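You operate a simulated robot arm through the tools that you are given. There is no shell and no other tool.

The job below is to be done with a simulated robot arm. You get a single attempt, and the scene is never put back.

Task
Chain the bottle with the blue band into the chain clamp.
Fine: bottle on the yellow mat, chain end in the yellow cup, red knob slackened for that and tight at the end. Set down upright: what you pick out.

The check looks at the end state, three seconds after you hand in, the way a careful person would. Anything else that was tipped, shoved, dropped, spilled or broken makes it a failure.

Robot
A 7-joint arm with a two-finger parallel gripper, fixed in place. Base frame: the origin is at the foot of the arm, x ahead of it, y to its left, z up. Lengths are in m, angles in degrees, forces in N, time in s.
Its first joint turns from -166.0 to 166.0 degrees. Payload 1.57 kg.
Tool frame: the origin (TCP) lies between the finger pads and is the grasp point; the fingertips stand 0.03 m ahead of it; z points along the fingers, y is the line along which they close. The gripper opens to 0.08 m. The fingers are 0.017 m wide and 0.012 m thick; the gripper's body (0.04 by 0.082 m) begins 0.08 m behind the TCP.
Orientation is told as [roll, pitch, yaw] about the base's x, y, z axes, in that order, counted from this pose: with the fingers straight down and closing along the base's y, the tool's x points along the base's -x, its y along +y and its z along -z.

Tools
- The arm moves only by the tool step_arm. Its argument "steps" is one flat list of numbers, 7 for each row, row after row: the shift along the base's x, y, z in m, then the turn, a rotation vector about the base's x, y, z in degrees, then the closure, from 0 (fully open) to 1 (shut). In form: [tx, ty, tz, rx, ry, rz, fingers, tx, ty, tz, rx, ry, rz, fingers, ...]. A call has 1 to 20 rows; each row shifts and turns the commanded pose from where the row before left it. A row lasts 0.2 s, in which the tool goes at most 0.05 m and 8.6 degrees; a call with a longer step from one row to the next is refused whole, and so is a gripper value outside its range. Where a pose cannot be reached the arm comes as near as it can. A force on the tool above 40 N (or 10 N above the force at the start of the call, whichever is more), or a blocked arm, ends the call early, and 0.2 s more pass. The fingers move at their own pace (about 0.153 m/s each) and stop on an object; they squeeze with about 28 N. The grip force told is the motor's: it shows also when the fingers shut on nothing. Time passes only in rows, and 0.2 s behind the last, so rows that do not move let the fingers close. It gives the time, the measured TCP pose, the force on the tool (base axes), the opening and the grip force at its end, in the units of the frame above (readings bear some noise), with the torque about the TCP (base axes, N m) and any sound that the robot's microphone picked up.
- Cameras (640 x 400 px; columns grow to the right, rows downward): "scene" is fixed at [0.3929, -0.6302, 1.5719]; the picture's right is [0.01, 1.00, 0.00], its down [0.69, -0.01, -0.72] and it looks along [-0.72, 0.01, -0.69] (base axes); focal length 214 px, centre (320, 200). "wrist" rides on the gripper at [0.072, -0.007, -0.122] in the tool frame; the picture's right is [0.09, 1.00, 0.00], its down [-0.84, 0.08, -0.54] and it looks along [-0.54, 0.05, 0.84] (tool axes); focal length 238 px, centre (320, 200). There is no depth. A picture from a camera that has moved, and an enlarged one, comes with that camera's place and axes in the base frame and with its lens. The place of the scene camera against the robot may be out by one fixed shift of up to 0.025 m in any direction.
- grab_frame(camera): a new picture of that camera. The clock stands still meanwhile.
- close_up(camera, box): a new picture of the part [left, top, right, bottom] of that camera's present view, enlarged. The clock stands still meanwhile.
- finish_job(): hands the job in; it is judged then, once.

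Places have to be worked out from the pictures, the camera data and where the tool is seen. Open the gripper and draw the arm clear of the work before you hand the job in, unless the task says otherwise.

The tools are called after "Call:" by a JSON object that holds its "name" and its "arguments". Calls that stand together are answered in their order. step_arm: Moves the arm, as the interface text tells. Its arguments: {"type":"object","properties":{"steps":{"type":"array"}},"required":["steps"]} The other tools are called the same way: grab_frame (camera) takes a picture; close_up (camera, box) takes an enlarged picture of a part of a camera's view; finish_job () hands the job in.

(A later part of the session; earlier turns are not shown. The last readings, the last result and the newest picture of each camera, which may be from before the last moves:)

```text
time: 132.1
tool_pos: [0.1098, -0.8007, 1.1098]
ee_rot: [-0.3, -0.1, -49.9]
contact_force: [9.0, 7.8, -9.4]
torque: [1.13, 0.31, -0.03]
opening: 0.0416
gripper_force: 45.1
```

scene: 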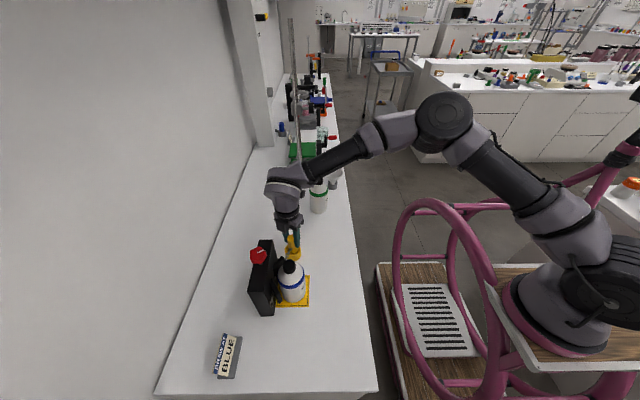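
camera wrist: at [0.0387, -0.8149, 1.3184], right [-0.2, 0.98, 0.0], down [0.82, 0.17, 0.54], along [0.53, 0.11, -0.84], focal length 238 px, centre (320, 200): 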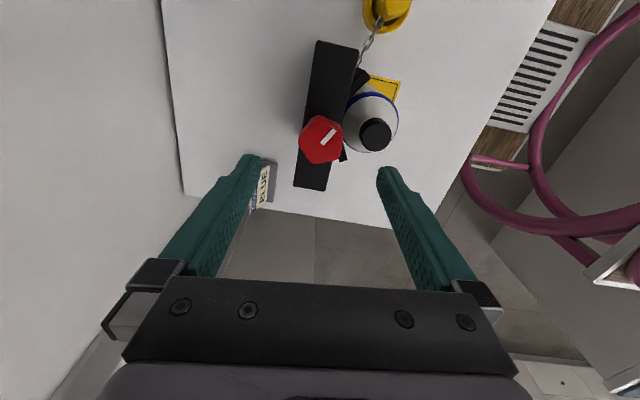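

Smooth so far. Continuing counter-clockwise toward the slack stop with light compensation.

Call:
{"name": "step_arm", "arguments": {"steps": [0.0003, 0.0003, -0.0003, 0, 0, 6, 1, 0.0003, 0.0003, 0, 0, 0, 6, 1, 0, 0, 0, 0, 0, 6, 1, 0, 0, 0, 0, 0, 0, 1]}}

Call:
{"name": "step_arm", "arguments": {"steps": [0.0002, 0.0002, 0, 0, 0, 6, 1, 0, 0, 0, 0, 0, 6, 1, 0, 0, 0, 0, 0, 0, 1]}}

```text
time: 133.1
tool_pos: [0.1109, -0.8005, 1.1102]
ee_rot: [-0.4, -0.1, -31.9]
contact_force: [10.0, 8.3, -4.1]
torque: [0.6, 0.08, -0.03]
opening: 0.0417
gripper_force: 45.2
```

```text
time: 133.9
tool_pos: [0.1105, -0.8001, 1.1095]
ee_rot: [-0.3, -0.1, -19.9]
contact_force: [9.0, 7.8, -10.0]
torque: [-0.14, -0.66, -0.04]
opening: 0.0417
gripper_force: 45.4
```

Call:
{"name": "step_arm", "arguments": {"steps": [0.0002, 0.0002, 0, 0, 0, 6, 1, 0.0002, 0.0002, 0, 0, 0, 6, 1, 0, 0, 0, 0, 0, 6, 1, 0, 0, 0, 0, 0, 0, 1]}}

Call:
{"name": "step_arm", "arguments": {"steps": [0, 0, 0, 0, 0, 4, 1, 0, 0, 0, 0, 0, 4, 1, 0, 0, 0, 0, 0, 0, 1]}}

Call:
{"name": "close_up", "arguments": {"camera": "scene", "box": [235, 220, 335, 330]}}

Call:
{"name": "close_up", "arguments": {"camera": "wrist", "box": [220, 100, 420, 260]}}

```text
time: 134.9
tool_pos: [0.1102, -0.7998, 1.1085]
ee_rot: [-0.3, -0.1, -1.8]
contact_force: [12.1, 8.5, -19.7]
torque: [0.08, 0.2, 0.02]
opening: 0.042
gripper_force: 44.9
```

```text
time: 135.7
tool_pos: [0.1108, -0.7996, 1.1101]
ee_rot: [-0.3, -0.1, 6.1]
contact_force: [8.6, 7.9, -17.6]
torque: [0.73, -0.4, -0.48]
opening: 0.042
gripper_force: 45.4
```

```text
3.64 times, centred on (285, 275) of scene
camera zoom: at [0.3929, -0.6302, 1.5719], right [0.01, 1.0, 0.0], down [0.69, -0.01, -0.72], along [-0.72, 0.01, -0.69], focal length 780 px, centre (447, -73)
```

zoom: 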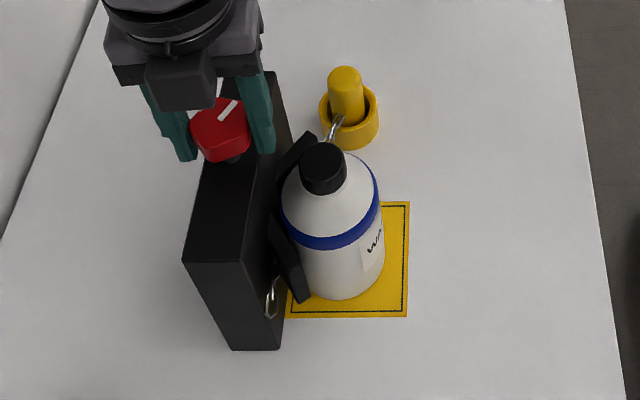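

```text
2.50 times, centred on (320, 180) of wrist
camera zoom: at [0.0389, -0.813, 1.2307], right [-0.2, 0.98, -0.01], down [0.82, 0.17, 0.54], along [0.53, 0.1, -0.84], focal length 596 px, centre (320, 250)
```

zoom: 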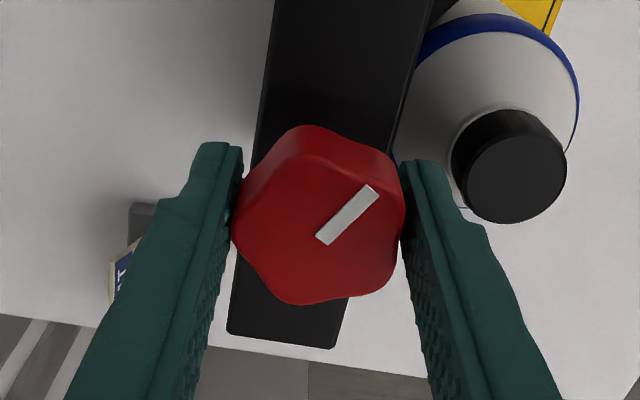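

At the slack stop again (-0.5 N·m). I'll release the knob, rise, and go back to the plug in the cup.

Call:
{"name": "step_arm", "arguments": {"steps": [0, 0, 0, 0, 0, -1, 1, 0, 0, 0, 0, 0, 0, 0.3, 0, 0, 0, 0, 0, 0, 0, 0, 0, 0.03, 0.3, 0.1, 0, 0, 0, 0, 0.045, 0, 0, 0, 0, 0, 0, 0.04, 0, 0, 0, 0, -0.0187, 0.0087, 0, 0, 0, -5, 0, -0.0187, 0.0087, 0, 0, 0, -5, 0, -0.0187, 0.0087, 0, 0, 0, -5, 0, -0.0187, 0.0087, 0, 0, 0, -5, 0, -0.0187, 0.0087, 0, 0, 0, -5, 0, -0.0187, 0.0087, 0, 0, 0, -5, 0, -0.0187, 0.0087, 0, 0, 0, -5, 0, 0, 0, -0.04, 0, 0, 0, 0, 0, 0, -0.04, 0, 0, 0, 0, 0, 0, -0.04, 0, 0, 0, 0, 0, 0, -0.02, 0, 0, 0, 0, 0, 0, 0, 0, 0, 0, 0]}}

Call:
{"name": "close_up", "arguments": {"camera": "wrist", "box": [220, 80, 420, 240]}}

Call:
{"name": "close_up", "arguments": {"camera": "scene", "box": [235, 220, 335, 330]}}

```text
time: 139.5
tool_pos: [-0.0191, -0.7421, 1.0826]
ee_rot: [-0.1, 0.0, -30.1]
contact_force: [-0.4, 0.0, 0.8]
torque: [0.01, 0.0, 0.02]
opening: 0.0802
gripper_force: 0.0
```

```text
2.50 times, centred on (320, 160) of wrist
camera zoom: at [-0.085, -0.7103, 1.2045], right [0.42, 0.91, 0.0], down [0.76, -0.35, 0.54], along [0.49, -0.23, -0.84], focal length 596 px, centre (320, 300)
```

zoom: 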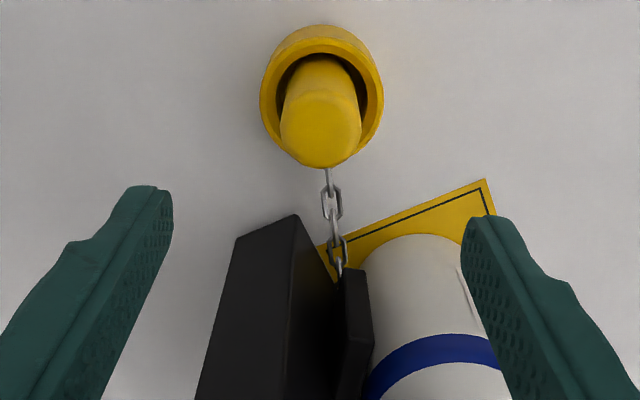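

```text
3.64 times, centred on (285, 275) of scene
camera zoom: at [0.3929, -0.6302, 1.5719], right [0.01, 1.0, 0.0], down [0.69, -0.01, -0.72], along [-0.72, 0.01, -0.69], focal length 780 px, centre (447, -73)
```

zoom: 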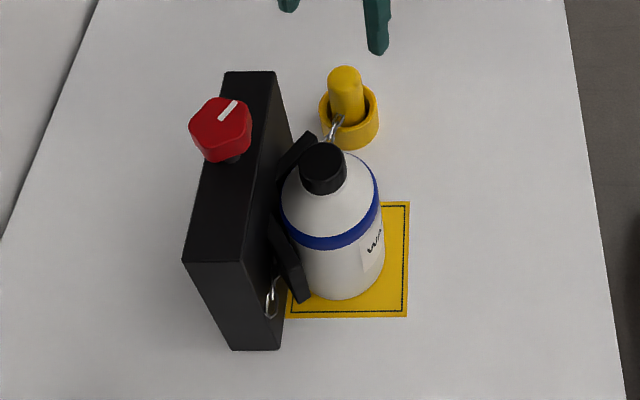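

The plug is right on axis. I'll descend, grip it and lift clear.

Call:
{"name": "step_arm", "arguments": {"steps": [0, 0.0005, -0.035, 0, 0, 0, 0, 0, 0, -0.035, 0, 0, 0, 0, 0, 0, -0.025, 0, 0, 0, 0, 0, 0, -0.0115, 0, 0, 0, 0, 0, 0, 0, 0, 0, 0, 0, 0, 0, 0, 0, 0, 0, 0.4, 0, 0, 0, 0, 0, 0, 1, 0, 0, 0, 0, 0, 0, 1, 0, 0, 0.01, 0, 0, 0, 1, 0, 0, 0.012, 0, 0, 0, 1, 0, 0, 0.013, 0, 0, 0, 1, 0, 0, 0.013, 0, 0, 0, 1, 0, 0, 0, 0, 0, 0, 1]}}

Call:
{"name": "close_up", "arguments": {"camera": "scene", "box": [235, 210, 335, 330]}}

Call:
{"name": "close_up", "arguments": {"camera": "wrist", "box": [220, 80, 420, 240]}}

```text
time: 142.3
tool_pos: [-0.0207, -0.7381, 1.0267]
ee_rot: [-0.1, 0.0, -29.8]
contact_force: [-0.1, 0.6, -0.7]
torque: [-0.04, 0.0, 0.01]
opening: 0.0301
gripper_force: 28.2
```

```text
3.33 times, centred on (285, 270) of scene
camera zoom: at [0.3929, -0.6302, 1.5719], right [0.01, 1.0, 0.0], down [0.69, -0.01, -0.72], along [-0.72, 0.01, -0.69], focal length 715 px, centre (437, -33)
```

zoom: 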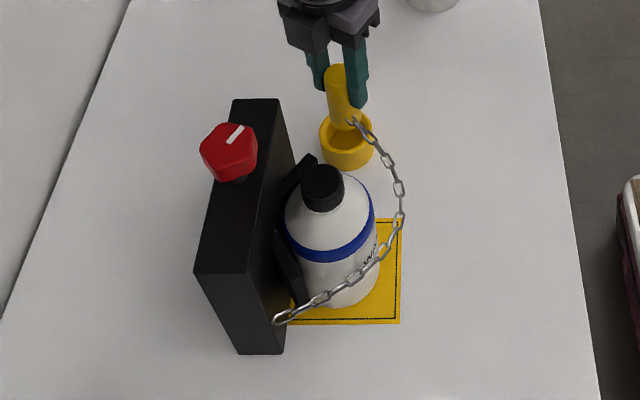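

```text
2.50 times, centred on (320, 160) of wrist
camera zoom: at [-0.086, -0.7073, 1.1479], right [0.42, 0.91, 0.0], down [0.76, -0.35, 0.54], along [0.49, -0.23, -0.84], focal length 596 px, centre (320, 300)
```

zoom: 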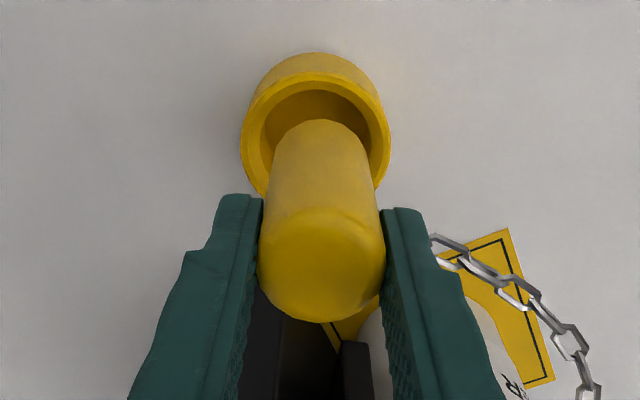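

Now with full slack: carry the plug all the way back around the front to the +x side, then repeat the approach.

Call:
{"name": "step_arm", "arguments": {"steps": [0.0052, 0.0131, 0, 0, 0, -3.25, 1, 0.0052, 0.0131, 0, 0, 0, -3.25, 1, 0.0052, 0.0131, 0, 0, 0, -3.25, 1, 0.0052, 0.0131, 0, 0, 0, -3.25, 1, 0.0167, 0.0133, -0.006, 0, 0, -5, 1, 0.0167, 0.0133, -0.006, 0, 0, -5, 1, 0.0167, 0.0133, -0.006, 0, 0, -5, 1, 0.0175, 0.003, -0.002, 0, 0, -4, 1, 0.0175, 0.003, -0.002, 0, 0, -4, 1, 0.0175, 0.003, -0.002, 0, 0, -4, 1, 0.0175, 0.003, -0.002, 0, 0, -4, 1, 0.0231, 0.0025, 0, 0, 0, -4, 1, 0.0231, 0.0025, 0, 0, 0, -4, 1, 0.0231, 0.0025, 0, 0, 0, -4, 1, 0.0231, 0.0025, 0, 0, 0, -4, 1, 0, 0, 0, 0, 0, 0, 1]}}

Call:
{"name": "close_up", "arguments": {"camera": "scene", "box": [230, 220, 370, 360]}}

```text
time: 145.7
tool_pos: [0.2137, -0.6242, 1.0028]
ee_rot: [-0.1, 0.0, -90.0]
contact_force: [-0.4, 0.1, -0.6]
torque: [0.0, -0.01, 0.0]
opening: 0.0302
gripper_force: 27.8
```

```text
2.86 times, centred on (300, 290) of scene
camera zoom: at [0.3929, -0.6302, 1.5719], right [0.01, 1.0, 0.0], down [0.69, -0.01, -0.72], along [-0.72, 0.01, -0.69], focal length 613 px, centre (377, -57)
```

zoom: 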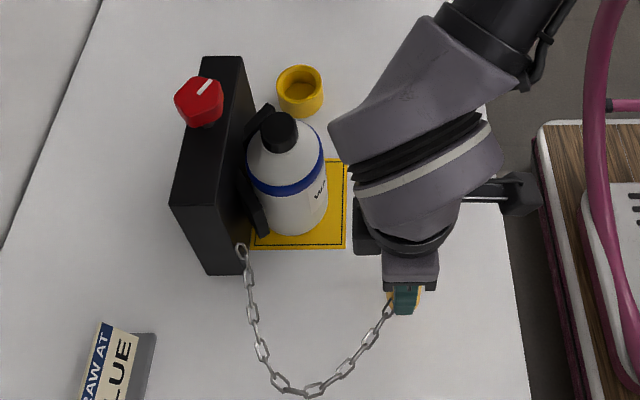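

Plug is back on the open side. Now carrying it around the front to the cup again.

Call:
{"name": "step_arm", "arguments": {"steps": [-0.0231, -0.0025, 0, 0, 0, 4, 1, -0.0231, -0.0025, 0, 0, 0, 4, 1, -0.0231, -0.0025, 0, 0, 0, 4, 1, -0.0231, -0.0025, 0, 0, 0, 4, 1, -0.0175, -0.003, 0.002, 0, 0, 4, 1, -0.0175, -0.003, 0.002, 0, 0, 4, 1, -0.0175, -0.003, 0.002, 0, 0, 4, 1, -0.0175, -0.003, 0.002, 0, 0, 4, 1, -0.0167, -0.0133, 0.006, 0, 0, 5, 1, -0.0167, -0.0133, 0.006, 0, 0, 5, 1, -0.0167, -0.0133, 0.006, 0, 0, 5, 1, -0.0052, -0.0131, 0, 0, 0, 3.25, 1, -0.0052, -0.0131, 0, 0, 0, 3.25, 1, -0.0052, -0.0131, 0, 0, 0, 3.25, 1, -0.0052, -0.0131, 0, 0, 0, 3.25, 1, 0, 0, -0.008, 0, 0, 0, 1, 0, 0, 0, 0, 0, 0, 1]}}

Call:
{"name": "close_up", "arguments": {"camera": "wrist", "box": [240, 90, 400, 230]}}

Call:
{"name": "close_up", "arguments": {"camera": "scene", "box": [235, 210, 335, 330]}}

```text
time: 149.3
tool_pos: [-0.0209, -0.7377, 1.0177]
ee_rot: [0.0, 0.0, -30.0]
contact_force: [-0.4, -0.5, -0.7]
torque: [0.03, 0.0, 0.0]
opening: 0.0303
gripper_force: 28.1
```

```text
2.86 times, centred on (320, 160) of wrist
camera zoom: at [-0.0861, -0.707, 1.1398], right [0.42, 0.91, 0.0], down [0.76, -0.35, 0.54], along [0.49, -0.23, -0.84], focal length 681 px, centre (320, 314)
```

zoom: 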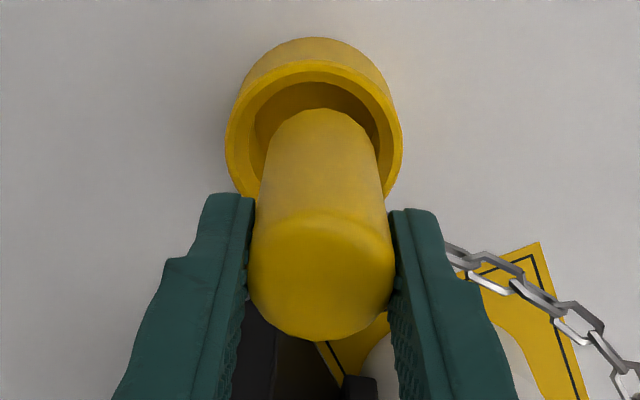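

```text
3.33 times, centred on (285, 270) of scene
camera zoom: at [0.3929, -0.6302, 1.5719], right [0.01, 1.0, 0.0], down [0.69, -0.01, -0.72], along [-0.72, 0.01, -0.69], focal length 715 px, centre (437, -33)
```

zoom: 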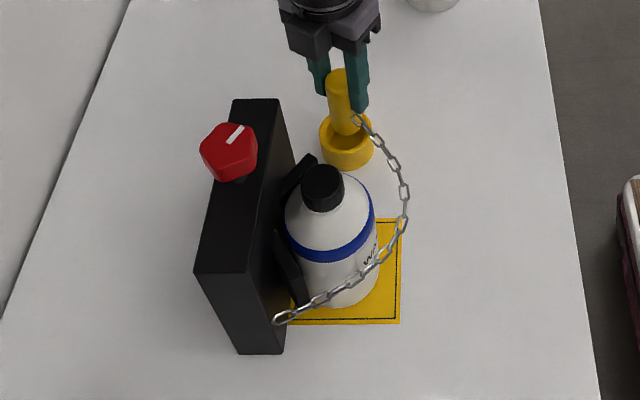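

Slight correction (-1, -2 mm), then lower into the cup and watch the chain.

Call:
{"name": "step_arm", "arguments": {"steps": [-0.0006, -0.0018, 0, 0, 0, 0, 1, 0, 0, -0.008, 0, 0, 0, 1, 0, 0, -0.008, 0, 0, 0, 1, 0, 0, -0.006, 0, 0, 0, 1, 0, 0, 0, 0, 0, 0, 1]}}

Call:
{"name": "close_up", "arguments": {"camera": "scene", "box": [235, 210, 335, 330]}}

```text
time: 150.5
tool_pos: [-0.0188, -0.7405, 0.9953]
ee_rot: [-0.1, 0.0, -29.9]
contact_force: [0.1, 0.2, -0.8]
torque: [0.0, 0.02, 0.01]
opening: 0.0303
gripper_force: 28.2
```

```text
3.33 times, centred on (285, 270) of scene
camera zoom: at [0.3929, -0.6302, 1.5719], right [0.01, 1.0, 0.0], down [0.69, -0.01, -0.72], along [-0.72, 0.01, -0.69], focal length 715 px, centre (437, -33)
```

zoom: 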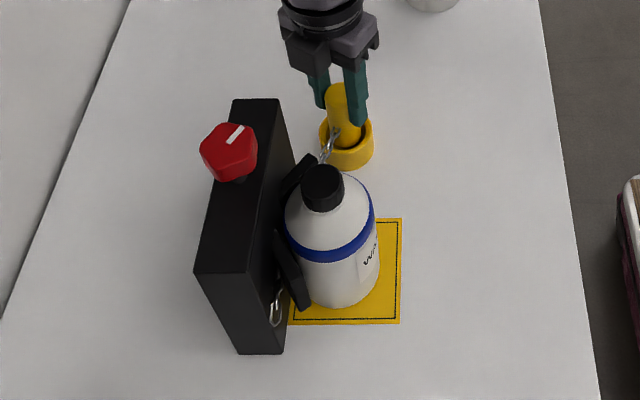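

Still behind with full slack. The one untested combination is full slack with the bottle exactly on the mat centre (it's now ~9 mm off). I'll park the plug in the cup, move the bottle back to the mat centre, and re-insert.

Call:
{"name": "step_arm", "arguments": {"steps": [0, 0, -0.006, 0, 0, 0, 1, 0, 0, -0.006, 0, 0, 0, 1, 0, 0, -0.004, 0, 0, 0, 1, 0, 0, -0.001, 0, 0, 0, 1, 0, 0, 0, 0, 0, 0, 1]}}

Call:
{"name": "step_arm", "arguments": {"steps": [0, 0, -0.0008, 0, 0, 0, 1, 0, 0, 0, 0, 0, 0, 1]}}

```text
time: 151.7
tool_pos: [-0.0202, -0.7407, 0.9797]
ee_rot: [0.0, 0.0, -29.8]
contact_force: [-0.3, -0.2, -0.2]
torque: [0.01, 0.04, -0.01]
opening: 0.0303
gripper_force: 28.2
```

```text
time: 152.3
tool_pos: [-0.0193, -0.7404, 0.9781]
ee_rot: [0.0, 0.0, -29.9]
contact_force: [0.3, 0.4, -0.5]
torque: [0.0, 0.03, 0.01]
opening: 0.0305
gripper_force: 28.0
```

Call:
{"name": "step_arm", "arguments": {"steps": [0, 0, -0.001, 0, 0, 0, 1, 0, 0, -0.0005, 0, 0, 0, 1, 0, 0, 0, 0, 0, 0, 1]}}

```text
time: 153.1
tool_pos: [-0.0198, -0.7399, 0.9772]
ee_rot: [-0.2, 0.0, -29.9]
contact_force: [1.6, 0.0, 2.2]
torque: [-0.04, -0.1, 0.01]
opening: 0.0302
gripper_force: 28.3
```

Seated. I'll release, rise, and move over the bottle at yaw -90°.

Call:
{"name": "step_arm", "arguments": {"steps": [0, 0, 0, 0, 0, 0, 0.4, 0, 0, 0, 0, 0, 0, 0, 0, 0, 0.02, 0, 0, 0, 0, 0, 0, 0.03, 0, 0, 0, 0, 0, 0, 0.045, 0, 0, 0, 0, 0, 0, 0.045, 0, 0, 0, 0, 0, 0, 0.045, 0, 0, 0, 0, 0, 0, 0.035, 0, 0, 0, 0, 0.0163, 0.0003, 0, 0, 0, -7.5, 0, 0.0163, 0.0003, 0, 0, 0, -7.5, 0, 0.0163, 0.0003, 0, 0, 0, -7.5, 0, 0.0163, 0.0003, 0, 0, 0, -7.5, 0, 0.0163, 0.0003, 0, 0, 0, -7.5, 0, 0.0163, 0.0003, 0, 0, 0, -7.5, 0, 0.0163, 0.0003, 0, 0, 0, -7.5, 0, 0.0163, 0.0003, 0, 0, 0, -7.5, 0, 0, 0, -0.045, 0, 0, 0, 0, 0, 0, -0.045, 0, 0, 0, 0, 0, 0, 0, 0, 0, 0, 0]}}

Call:
{"name": "close_up", "arguments": {"camera": "wrist", "box": [220, 60, 420, 220]}}

Call:
{"name": "close_up", "arguments": {"camera": "scene", "box": [235, 210, 335, 330]}}

```text
time: 157.1
tool_pos: [0.1101, -0.7354, 1.1042]
ee_rot: [-0.1, 0.0, -90.0]
contact_force: [0.0, 0.8, 0.9]
torque: [0.02, -0.01, -0.01]
opening: 0.0799
gripper_force: 0.1
```

```text
2.50 times, centred on (320, 140) of wrist
camera zoom: at [0.1024, -0.6639, 1.2261], right [1.0, 0.09, 0.0], down [0.08, -0.84, 0.54], along [0.05, -0.54, -0.84], focal length 596 px, centre (320, 350)
```

zoom: 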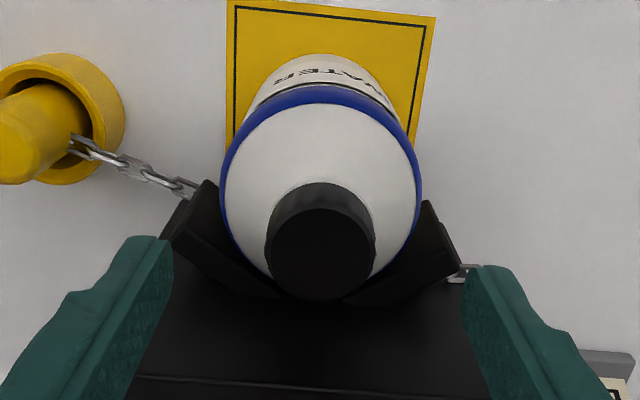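

```text
3.33 times, centred on (285, 270) of scene
camera zoom: at [0.3929, -0.6302, 1.5719], right [0.01, 1.0, 0.0], down [0.69, -0.01, -0.72], along [-0.72, 0.01, -0.69], focal length 715 px, centre (437, -33)
```

zoom: 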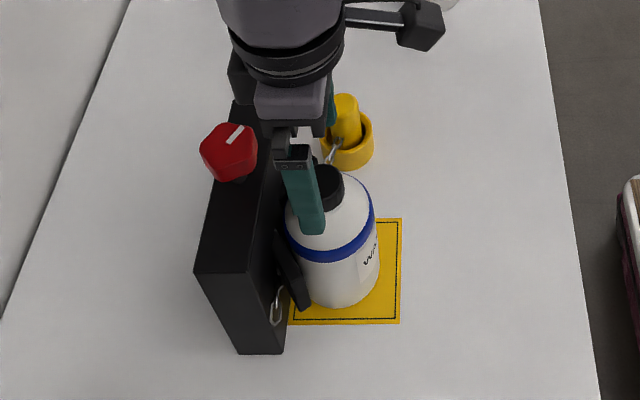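

The bottle is well aligned under the tool. Descending to grip it.

Call:
{"name": "step_arm", "arguments": {"steps": [-0.0003, -0.001, -0.02, 0, 0, 0, 0, 0, 0, -0.02, 0, 0, 0, 0, 0, 0, -0.02, 0, 0, 0, 0, 0, 0, -0.015, 0, 0, 0, 0, 0, 0, 0, 0, 0, 0, 0]}}

Call:
{"name": "close_up", "arguments": {"camera": "wrist", "box": [220, 60, 420, 260]}}

```text
time: 158.3
tool_pos: [0.1111, -0.7404, 1.0358]
ee_rot: [0.0, -0.3, -89.9]
contact_force: [-1.0, -1.3, 40.0]
torque: [-1.53, -0.11, -0.02]
opening: 0.0799
gripper_force: 0.0
```

```text
2.00 times, centred on (320, 160) of wrist
camera zoom: at [0.1031, -0.6667, 1.1568], right [1.0, 0.09, 0.0], down [0.08, -0.83, 0.55], along [0.05, -0.55, -0.84], focal length 477 px, centre (320, 280)
```

zoom: 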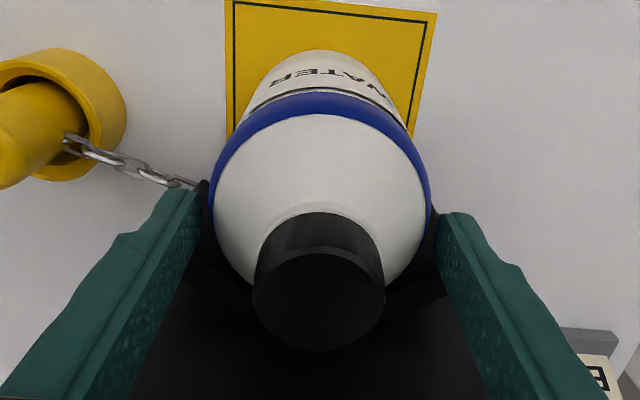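

The hand is pressing on top of the knob (40 N, offset -38 mm in y), because the tool drifted too far to -y. I'll raise immediately and shift +y.

Call:
{"name": "step_arm", "arguments": {"steps": [0, 0, 0.02, 0, 0, 0, 0, 0, 0.004, 0.02, 0, 0, 0, 0, 0, 0.005, 0.01, 0, 0, 0, 0, 0, 0, 0, 0, 0, 0, 0]}}

Call:
{"name": "close_up", "arguments": {"camera": "scene", "box": [235, 210, 335, 330]}}

Call:
{"name": "close_up", "arguments": {"camera": "wrist", "box": [220, 60, 420, 260]}}

```text
time: 159.3
tool_pos: [0.1086, -0.7318, 1.0816]
ee_rot: [-0.2, 0.0, -89.9]
contact_force: [0.0, 0.0, -0.4]
torque: [0.02, 0.0, 0.01]
opening: 0.0799
gripper_force: 0.1
```

```text
3.33 times, centred on (285, 270) of scene
camera zoom: at [0.3929, -0.6302, 1.5719], right [0.01, 1.0, 0.0], down [0.69, -0.01, -0.72], along [-0.72, 0.01, -0.69], focal length 715 px, centre (437, -33)
```

zoom: 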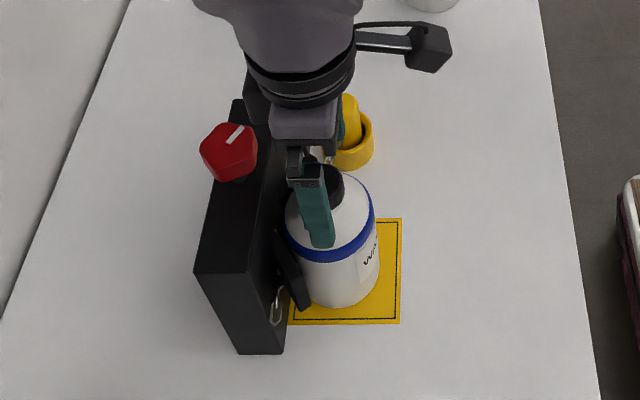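

```text
2.00 times, centred on (320, 160) of wrist
camera zoom: at [0.1011, -0.6592, 1.2022], right [1.0, 0.09, 0.0], down [0.08, -0.84, 0.54], along [0.05, -0.54, -0.84], focal length 477 px, centre (320, 280)
```

zoom: 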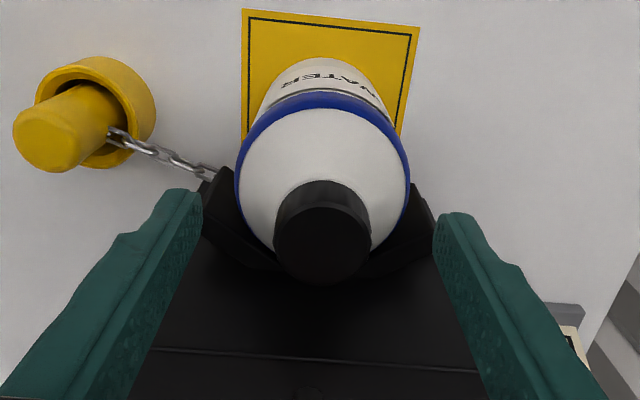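

Clear now, and the knob is unchanged. I'll descend at y≈-0.731 (pads still reach the bottle's diameter), in stages.

Call:
{"name": "step_arm", "arguments": {"steps": [0.0005, 0.0015, -0.02, 0, 0, 0, 0, 0, 0, -0.02, 0, 0, 0, 0, 0, 0, -0.01, 0, 0, 0, 0, 0, 0, 0, 0, 0, 0, 0]}}

Call:
{"name": "close_up", "arguments": {"camera": "wrist", "box": [220, 60, 420, 260]}}

```text
time: 160.3
tool_pos: [0.1091, -0.7299, 1.03]
ee_rot: [0.0, 0.0, -89.9]
contact_force: [0.2, -0.7, -0.3]
torque: [0.0, 0.02, -0.03]
opening: 0.0799
gripper_force: 0.0
```

```text
2.00 times, centred on (320, 160) of wrist
camera zoom: at [0.1019, -0.657, 1.1523], right [1.0, 0.09, 0.0], down [0.08, -0.84, 0.54], along [0.05, -0.54, -0.84], focal length 477 px, centre (320, 280)
```

zoom: 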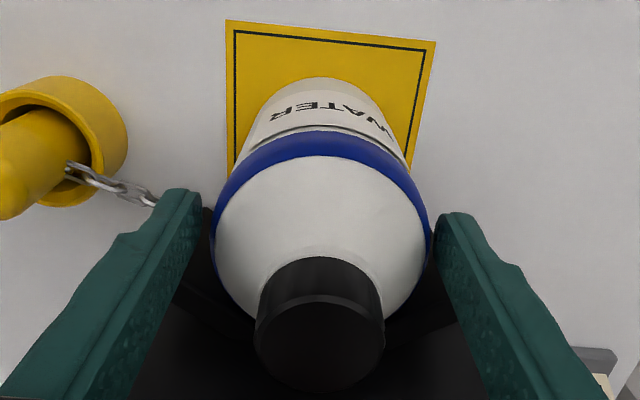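

Call:
{"name": "step_arm", "arguments": {"steps": [0, 0, -0.012, 0, 0, 0, 0, 0, 0, -0.013, 0, 0, 0, 0, 0, 0, -0.012, 0, 0, 0, 0, 0, 0, 0, 0, 0, 0, 0, 0, 0, 0, 0, 0, 0, 0.5, 0, 0, 0, 0, 0, 0, 1, 0, 0, 0, 0, 0, 0, 1]}}

Call:
{"name": "close_up", "arguments": {"camera": "wrist", "box": [220, 60, 420, 260]}}

```text
time: 161.9
tool_pos: [0.1106, -0.7295, 0.9929]
ee_rot: [-0.1, 0.0, -89.8]
contact_force: [0.3, 0.6, 0.0]
torque: [0.0, -0.01, 0.01]
opening: 0.0734
gripper_force: 28.3
```

```text
2.00 times, centred on (320, 160) of wrist
camera zoom: at [0.1033, -0.6564, 1.1146], right [1.0, 0.09, 0.0], down [0.08, -0.84, 0.54], along [0.05, -0.54, -0.84], focal length 477 px, centre (320, 280)
```

zoom: 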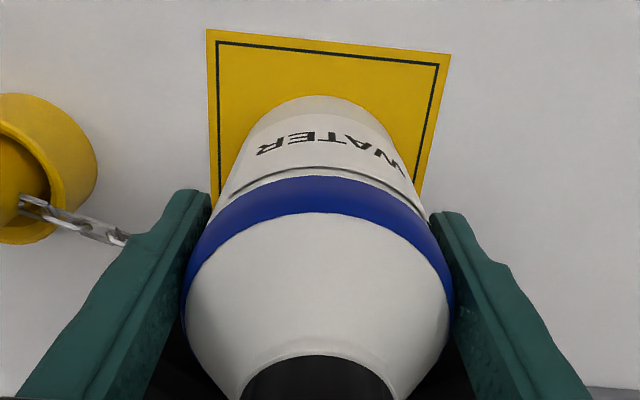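

Gripped (bottle axis ~8 mm behind the tool axis). I'll lift 3 mm and move it +y in 3 mm steps, watching the chain.

Call:
{"name": "step_arm", "arguments": {"steps": [0, 0, 0.003, 0, 0, 0, 1, 0, 0.003, 0, 0, 0, 0, 1, 0, 0.003, 0, 0, 0, 0, 1, 0, 0.0025, 0, 0, 0, 0, 1, 0, 0, 0, 0, 0, 0, 1]}}

Call:
{"name": "close_up", "arguments": {"camera": "scene", "box": [235, 210, 335, 330]}}

Call:
{"name": "close_up", "arguments": {"camera": "wrist", "box": [220, 60, 420, 260]}}

```text
time: 163.1
tool_pos: [0.109, -0.7199, 0.9979]
ee_rot: [-0.2, 0.0, -90.0]
contact_force: [-0.3, 0.2, -0.4]
torque: [-0.01, 0.01, -0.01]
opening: 0.0738
gripper_force: 28.2
```

```text
3.33 times, centred on (285, 270) of scene
camera zoom: at [0.3929, -0.6302, 1.5719], right [0.01, 1.0, 0.0], down [0.69, -0.01, -0.72], along [-0.72, 0.01, -0.69], focal length 715 px, centre (437, -33)
```

zoom: 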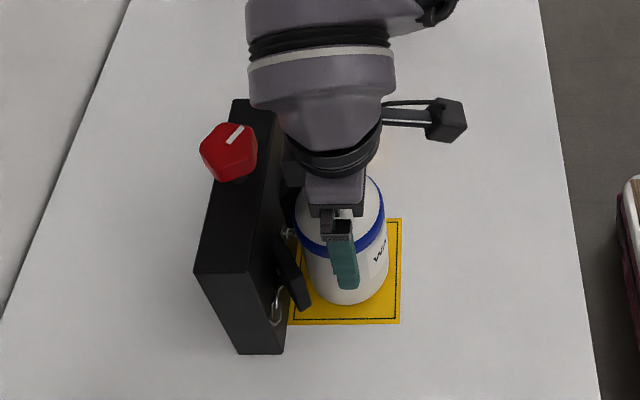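

```text
2.00 times, centred on (320, 160) of wrist
camera zoom: at [0.1016, -0.6473, 1.1195], right [1.0, 0.09, 0.0], down [0.08, -0.84, 0.54], along [0.05, -0.54, -0.84], focal length 477 px, centre (320, 280)
```

zoom: 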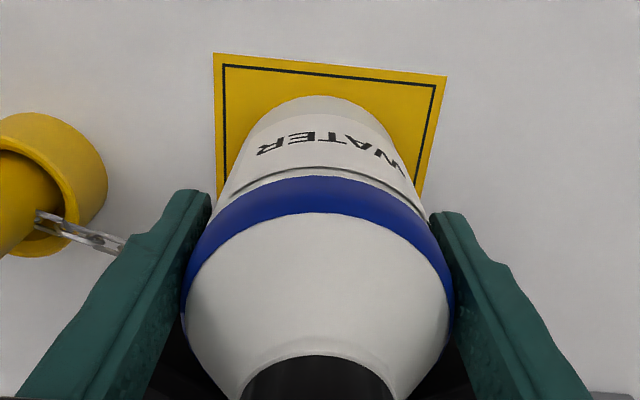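

Bottle is back over the mat centre (y≈-0.728). Setting it down.

Call:
{"name": "step_arm", "arguments": {"steps": [0, 0, -0.0025, 0, 0, 0, 1, 0, 0, -0.0008, 0, 0, 0, 1, 0, 0, 0, 0, 0, 0, 1]}}

Call:
{"name": "step_arm", "arguments": {"steps": [0, 0, -0.0008, 0, 0, 0, 1, 0, 0, -0.0005, 0, 0, 0, 1, 0, 0, 0, 0, 0, 0, 1]}}

```text
time: 163.9
tool_pos: [0.1096, -0.7196, 0.9934]
ee_rot: [-0.1, 0.0, -89.8]
contact_force: [-0.9, 0.4, 0.2]
torque: [0.01, -0.02, -0.03]
opening: 0.0737
gripper_force: 28.1
```

```text
time: 164.7
tool_pos: [0.1087, -0.7203, 0.9939]
ee_rot: [-0.3, 0.0, -89.8]
contact_force: [0.6, -0.2, -0.7]
torque: [0.01, -0.03, -0.01]
opening: 0.0737
gripper_force: 28.0
```

Call:
{"name": "step_arm", "arguments": {"steps": [0, 0, -0.0008, 0, 0, 0, 1, 0, 0, -0.0005, 0, 0, 0, 1, 0, 0, 0, 0, 0, 0, 1]}}

```text
time: 165.5
tool_pos: [0.1088, -0.72, 0.9918]
ee_rot: [-0.1, -0.2, -89.9]
contact_force: [0.0, -1.1, 17.9]
torque: [0.02, -0.24, -0.02]
opening: 0.0736
gripper_force: 27.8
```

On the mat (18 N). I'll ease, release and rise.

Call:
{"name": "step_arm", "arguments": {"steps": [0, 0, 0.0007, 0, 0, 0, 1, 0, 0, 0, 0, 0, 0, 0.5, 0, 0, 0, 0, 0, 0, 0, 0, 0, 0, 0, 0, 0, 0, 0, 0, 0.015, 0, 0, 0, 0, 0, 0, 0.025, 0, 0, 0, 0, 0, 0, 0.035, 0, 0, 0, 0, 0, 0, 0.045, 0, 0, 0, 0, 0, 0, 0.045, 0, 0, 0, 0, 0, 0, 0.045, 0, 0, 0, 0, 0, 0, 0, 0, 0, 0, 0]}}

Call:
{"name": "close_up", "arguments": {"camera": "wrist", "box": [200, 40, 400, 200]}}

Call:
{"name": "close_up", "arguments": {"camera": "scene", "box": [235, 210, 335, 330]}}

```text
time: 167.9
tool_pos: [0.1098, -0.7173, 1.2021]
ee_rot: [0.0, 0.0, -89.9]
contact_force: [-0.4, 0.5, 0.4]
torque: [-0.01, 0.01, -0.04]
opening: 0.0801
gripper_force: 0.1
```

```text
2.50 times, centred on (300, 120) of wrist
camera zoom: at [0.1034, -0.6449, 1.3234], right [1.0, 0.09, 0.0], down [0.08, -0.84, 0.54], along [0.05, -0.54, -0.84], focal length 596 px, centre (370, 400)
```

zoom: 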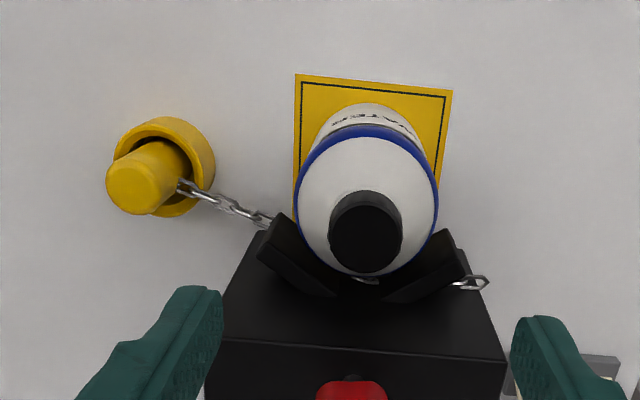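

```text
3.33 times, centred on (285, 270) of scene
camera zoom: at [0.3929, -0.6302, 1.5719], right [0.01, 1.0, 0.0], down [0.69, -0.01, -0.72], along [-0.72, 0.01, -0.69], focal length 715 px, centre (437, -33)
```

zoom: 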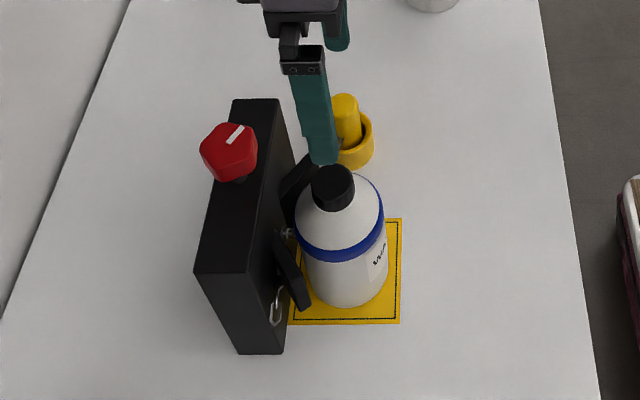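

From above, the seated chain is drawn lying into the empty V behind the bottle, as if no bottle were in the loop. Now re-latch the plug with the bottle centred on the mat and the knob fully slack: going back to the plug.

Call:
{"name": "step_arm", "arguments": {"steps": [-0.0163, -0.0028, 0, 0, 0, 7.5, 0, -0.0163, -0.0028, 0, 0, 0, 7.5, 0, -0.0163, -0.0028, 0, 0, 0, 7.5, 0, -0.0163, -0.0028, 0, 0, 0, 7.5, 0, -0.0163, -0.0028, 0, 0, 0, 7.5, 0, -0.0163, -0.0028, 0, 0, 0, 7.5, 0, -0.0163, -0.0028, 0, 0, 0, 7.5, 0, -0.0163, -0.0028, 0, 0, 0, 7.5, 0, 0, 0, -0.04, 0, 0, 0, 0, 0, 0, -0.04, 0, 0, 0, 0, 0, 0, -0.04, 0, 0, 0, 0, 0, 0, 0, 0, 0, 0, 0]}}

Call:
{"name": "close_up", "arguments": {"camera": "wrist", "box": [220, 80, 420, 240]}}

```text
time: 170.5
tool_pos: [-0.0186, -0.7421, 1.0827]
ee_rot: [0.0, 0.0, -29.9]
contact_force: [0.1, 0.3, 0.4]
torque: [-0.01, 0.02, 0.02]
opening: 0.0801
gripper_force: 0.1
```

```text
2.50 times, centred on (320, 160) of wrist
camera zoom: at [-0.0846, -0.7109, 1.2048], right [0.42, 0.91, 0.0], down [0.76, -0.35, 0.54], along [0.49, -0.23, -0.84], focal length 596 px, centre (320, 300)
```

zoom: 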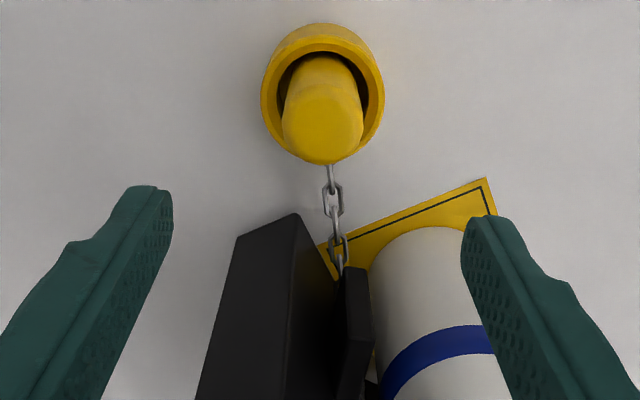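

Aligned. Descending, gripping and lifting the plug clear of the rim.

Call:
{"name": "step_arm", "arguments": {"steps": [0, 0.0005, -0.035, 0, 0, 0, 0, 0, 0, -0.035, 0, 0, 0, 0, 0, 0, -0.025, 0, 0, 0, 0, 0, 0, -0.0105, 0, 0, 0, 0, 0, 0, 0, 0, 0, 0, 0, 0, 0, 0, 0, 0, 0, 0.4, 0, 0, 0, 0, 0, 0, 1, 0, 0, 0, 0, 0, 0, 1, 0, 0, 0.01, 0, 0, 0, 1, 0, 0, 0.012, 0, 0, 0, 1, 0, 0, 0.013, 0, 0, 0, 1, 0, 0, 0.013, 0, 0, 0, 1, 0, 0, 0, 0, 0, 0, 1]}}

Call:
{"name": "step_arm", "arguments": {"steps": [0, 0, -0.01, 0, 0, 0, 1, 0, 0, -0.01, 0, 0, 0, 1, 0, 0, -0.01, 0, 0, 0, 1, 0, 0, 0, 0, 0, 0, 1]}}

Call:
{"name": "close_up", "arguments": {"camera": "scene", "box": [235, 210, 335, 330]}}

```text
time: 173.3
tool_pos: [-0.0198, -0.7419, 1.025]
ee_rot: [-0.1, -0.1, -30.0]
contact_force: [0.3, -0.4, -1.0]
torque: [-0.02, -0.01, 0.0]
opening: 0.0303
gripper_force: 27.8
```

```text
time: 174.3
tool_pos: [-0.0191, -0.7416, 0.9943]
ee_rot: [-0.2, 0.1, -29.9]
contact_force: [0.0, 0.9, -0.7]
torque: [0.05, -0.01, 0.01]
opening: 0.0304
gripper_force: 27.9
```

```text
3.33 times, centred on (285, 270) of scene
camera zoom: at [0.3929, -0.6302, 1.5719], right [0.01, 1.0, 0.0], down [0.69, -0.01, -0.72], along [-0.72, 0.01, -0.69], focal length 715 px, centre (437, -33)
```

zoom: 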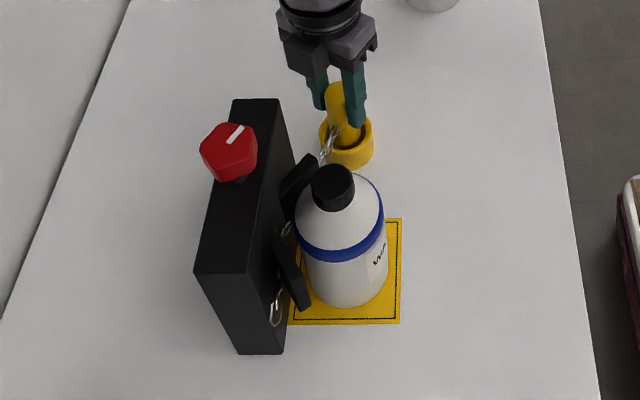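

Still behind. For completeness I'll do the one clean sequence not yet tried: bottle centred, knob fully slack, and a full carry from the open side around the front. Carrying out first.

Call:
{"name": "step_arm", "arguments": {"steps": [0, 0, 0.015, 0, 0, 0, 1, 0, 0, 0.015, 0, 0, 0, 1, 0.0052, 0.0131, 0, 0, 0, -3.25, 1, 0.0052, 0.0131, 0, 0, 0, -3.25, 1, 0.0052, 0.0131, 0, 0, 0, -3.25, 1, 0.0052, 0.0131, 0, 0, 0, -3.25, 1, 0.0167, 0.0133, -0.006, 0, 0, -5, 1, 0.0167, 0.0133, -0.006, 0, 0, -5, 1, 0.0167, 0.0133, -0.006, 0, 0, -5, 1, 0.0175, 0.003, -0.002, 0, 0, -4, 1, 0.0175, 0.003, -0.002, 0, 0, -4, 1, 0.0175, 0.003, -0.002, 0, 0, -4, 1, 0.0175, 0.003, -0.002, 0, 0, -4, 1, 0.0231, 0.0025, 0, 0, 0, -4, 1, 0.0231, 0.0025, 0, 0, 0, -4, 1, 0.0231, 0.0025, 0, 0, 0, -4, 1, 0.0231, 0.0025, 0, 0, 0, -4, 1, 0, 0, 0, 0, 0, 0, 1]}}

Call:
{"name": "close_up", "arguments": {"camera": "scene", "box": [230, 220, 370, 360]}}

Call:
{"name": "grab_frame", "arguments": {"camera": "wrist"}}

```text
time: 178.1
tool_pos: [0.2142, -0.6282, 0.9984]
ee_rot: [-0.2, 0.0, -89.9]
contact_force: [0.1, 0.8, -0.2]
torque: [-0.02, 0.0, -0.01]
opening: 0.0302
gripper_force: 27.7
```

```text
2.86 times, centred on (300, 290) of scene
camera zoom: at [0.3929, -0.6302, 1.5719], right [0.01, 1.0, 0.0], down [0.69, -0.01, -0.72], along [-0.72, 0.01, -0.69], focal length 613 px, centre (377, -57)
```

zoom: 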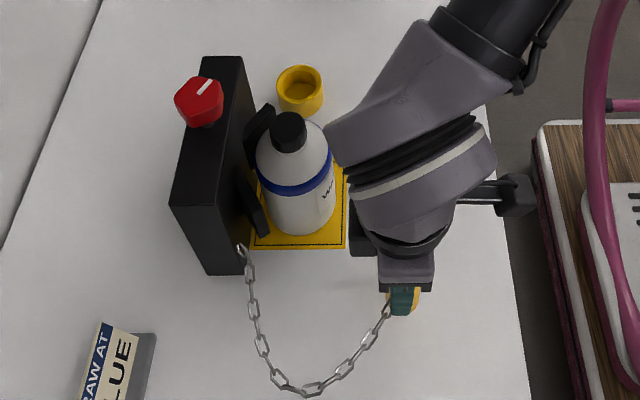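

```text
taken
camera wrist: at [0.2069, -0.5553, 1.1199], right [1.0, 0.09, 0.0], down [0.08, -0.84, 0.54], along [0.05, -0.54, -0.84], focal length 238 px, centre (320, 200)
```

wrist: 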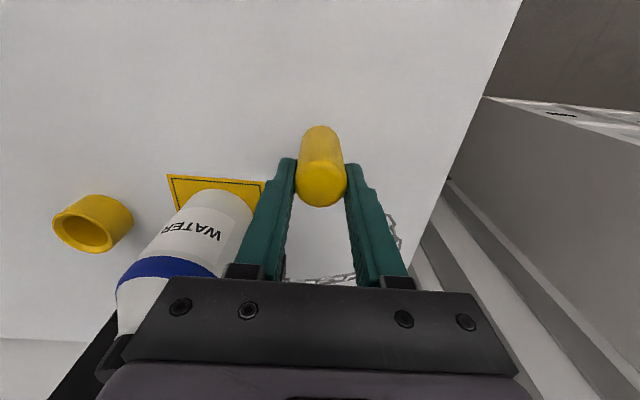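

Carrying around the front to the cup now, in the clean state.

Call:
{"name": "step_arm", "arguments": {"steps": [-0.0231, -0.0015, 0, 0, 0, 4, 1, -0.0231, -0.0015, 0, 0, 0, 4, 1, -0.0231, -0.0015, 0, 0, 0, 4, 1, -0.0231, -0.0015, 0, 0, 0, 4, 1, -0.0175, -0.003, 0.002, 0, 0, 4, 1, -0.0175, -0.003, 0.002, 0, 0, 4, 1, -0.0175, -0.003, 0.002, 0, 0, 4, 1, -0.0175, -0.003, 0.002, 0, 0, 4, 1, -0.0167, -0.0133, 0.006, 0, 0, 5, 1, -0.0167, -0.0133, 0.006, 0, 0, 5, 1, -0.0167, -0.0133, 0.006, 0, 0, 5, 1, -0.0052, -0.0131, 0, 0, 0, 3.25, 1, -0.0052, -0.0131, 0, 0, 0, 3.25, 1, -0.0052, -0.0131, 0, 0, 0, 3.25, 1, -0.0052, -0.0131, 0, 0, 0, 3.25, 1, 0, 0, -0.006, 0, 0, 0, 1, 0, 0, 0, 0, 0, 0, 1]}}

Call:
{"name": "close_up", "arguments": {"camera": "wrist", "box": [240, 90, 400, 230]}}

Call:
{"name": "close_up", "arguments": {"camera": "scene", "box": [235, 210, 335, 330]}}

```text
time: 181.7
tool_pos: [-0.0196, -0.7372, 1.0177]
ee_rot: [0.0, 0.0, -29.9]
contact_force: [0.1, -0.1, -1.2]
torque: [-0.02, -0.01, 0.01]
opening: 0.0303
gripper_force: 28.0
```

```text
2.86 times, centred on (320, 160) of wrist
camera zoom: at [-0.0856, -0.7073, 1.1398], right [0.42, 0.91, 0.0], down [0.76, -0.35, 0.54], along [0.49, -0.23, -0.84], focal length 681 px, centre (320, 314)
```

zoom: 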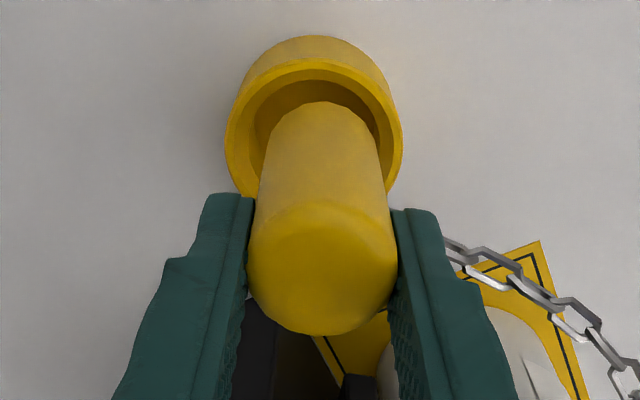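

```text
3.33 times, centred on (285, 270) of scene
camera zoom: at [0.3929, -0.6302, 1.5719], right [0.01, 1.0, 0.0], down [0.69, -0.01, -0.72], along [-0.72, 0.01, -0.69], focal length 715 px, centre (437, -33)
```

zoom: 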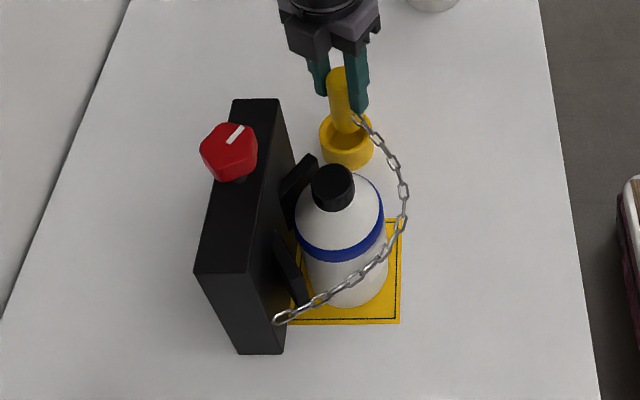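

Call:
{"name": "step_arm", "arguments": {"steps": [-0.0006, -0.0018, 0, 0, 0, 0, 1, 0, 0, -0.008, 0, 0, 0, 1, 0, 0, -0.008, 0, 0, 0, 1, 0, 0, -0.006, 0, 0, 0, 1, 0, 0, 0, 0, 0, 0, 1]}}

Call:
{"name": "close_up", "arguments": {"camera": "scene", "box": [235, 210, 335, 330]}}

```text
time: 182.9
tool_pos: [-0.0218, -0.7399, 0.9958]
ee_rot: [-0.2, -0.1, -30.0]
contact_force: [0.2, 0.4, -1.1]
torque: [-0.02, -0.04, 0.0]
opening: 0.0302
gripper_force: 28.1
```

```text
3.33 times, centred on (285, 270) of scene
camera zoom: at [0.3929, -0.6302, 1.5719], right [0.01, 1.0, 0.0], down [0.69, -0.01, -0.72], along [-0.72, 0.01, -0.69], focal length 715 px, centre (437, -33)
```

zoom: 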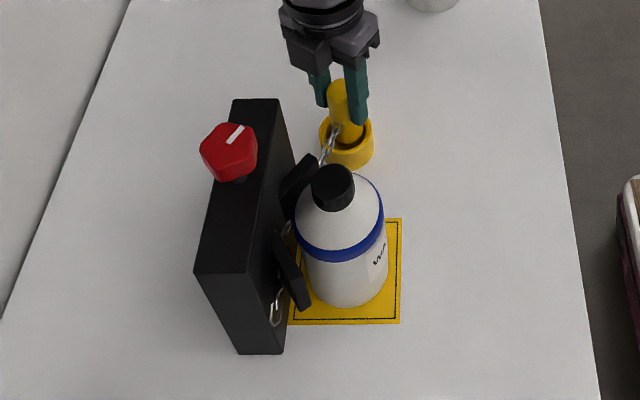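

Still the same, regardless of slack, bottle position or carry. I want to know whether the drawn chain keeps any path memory: I'll lift the plug high, pass it back over the top behind the bottle's axis to the +x side, and see whether the chain shows a wrap around the bottle.

Call:
{"name": "step_arm", "arguments": {"steps": [0, 0, 0.02, 0, 0, 0, 1, 0, 0, 0.03, 0, 0, 0, 1, 0, 0, 0.035, 0, 0, 0, 1, 0, 0, 0.04, 0, 0, 0, 1, 0, 0, 0.04, 0, 0, 0, 1, 0.01, -0.005, 0, 0, 0, 0, 1, 0.02, -0.01, 0, 0, 0, 0, 1, 0.02, 0, 0, 0, 0, 0, 1, 0.02, 0, 0, 0, 0, 0, 1, 0, 0, 0, 0, 0, 0, 1]}}

Call:
{"name": "close_up", "arguments": {"camera": "scene", "box": [230, 200, 370, 340]}}

Call:
{"name": "grab_frame", "arguments": {"camera": "wrist"}}

```text
time: 185.1
tool_pos: [0.0499, -0.7555, 1.1633]
ee_rot: [0.0, 0.0, -30.0]
contact_force: [-0.6, -0.2, -0.6]
torque: [-0.01, 0.03, 0.01]
opening: 0.0303
gripper_force: 28.1
```

```text
2.86 times, centred on (300, 270) of scene
camera zoom: at [0.3929, -0.6302, 1.5719], right [0.01, 1.0, 0.0], down [0.69, -0.01, -0.72], along [-0.72, 0.01, -0.69], focal length 613 px, centre (377, 0)
```

zoom: 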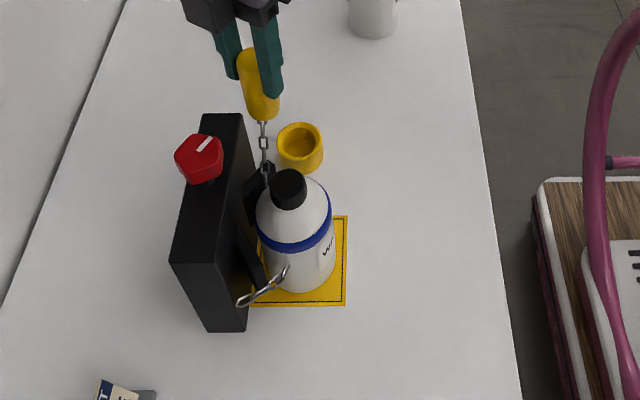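

```text
taken
camera wrist: at [-0.0155, -0.7249, 1.2845], right [0.42, 0.91, 0.0], down [0.76, -0.35, 0.54], along [0.49, -0.23, -0.84], focal length 238 px, centre (320, 200)
```

wrist: 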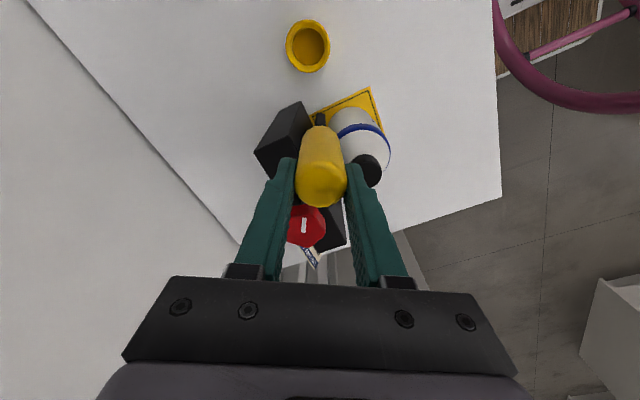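

Interesting: with the plug held high, the chain hangs straight down from the plug and even passes through the bottle. So it isn't colliding with the bottle at all. I'll take a closer look at this state.

Call:
{"name": "close_up", "arguments": {"camera": "scene", "box": [265, 225, 325, 315]}}

Call:
{"name": "close_up", "arguments": {"camera": "wrist", "box": [240, 80, 410, 280]}}

```text
4.44 times, centred on (295, 270) of scene
camera zoom: at [0.3929, -0.6302, 1.5719], right [0.01, 1.0, 0.0], down [0.69, -0.01, -0.72], along [-0.72, 0.01, -0.69], focal length 953 px, centre (431, -111)
```

zoom: 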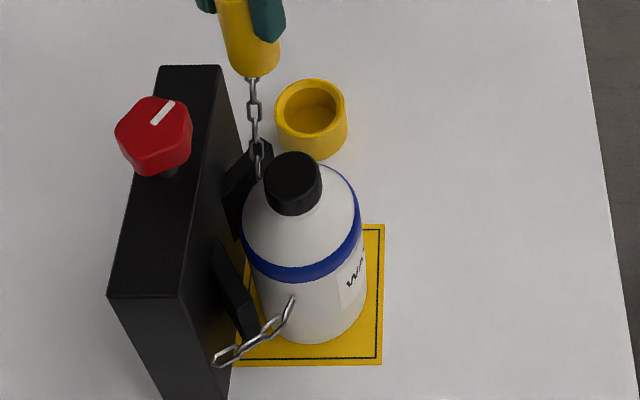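

```text
2.00 times, centred on (325, 180) of wrist
camera zoom: at [-0.0155, -0.7249, 1.2845], right [0.42, 0.91, 0.0], down [0.76, -0.35, 0.54], along [0.49, -0.23, -0.84], focal length 477 px, centre (310, 240)
```

zoom: 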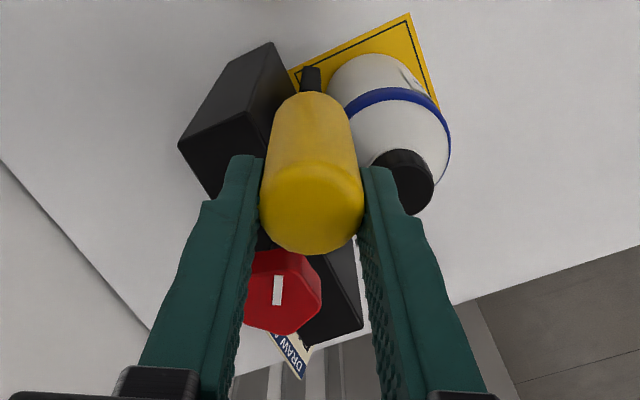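

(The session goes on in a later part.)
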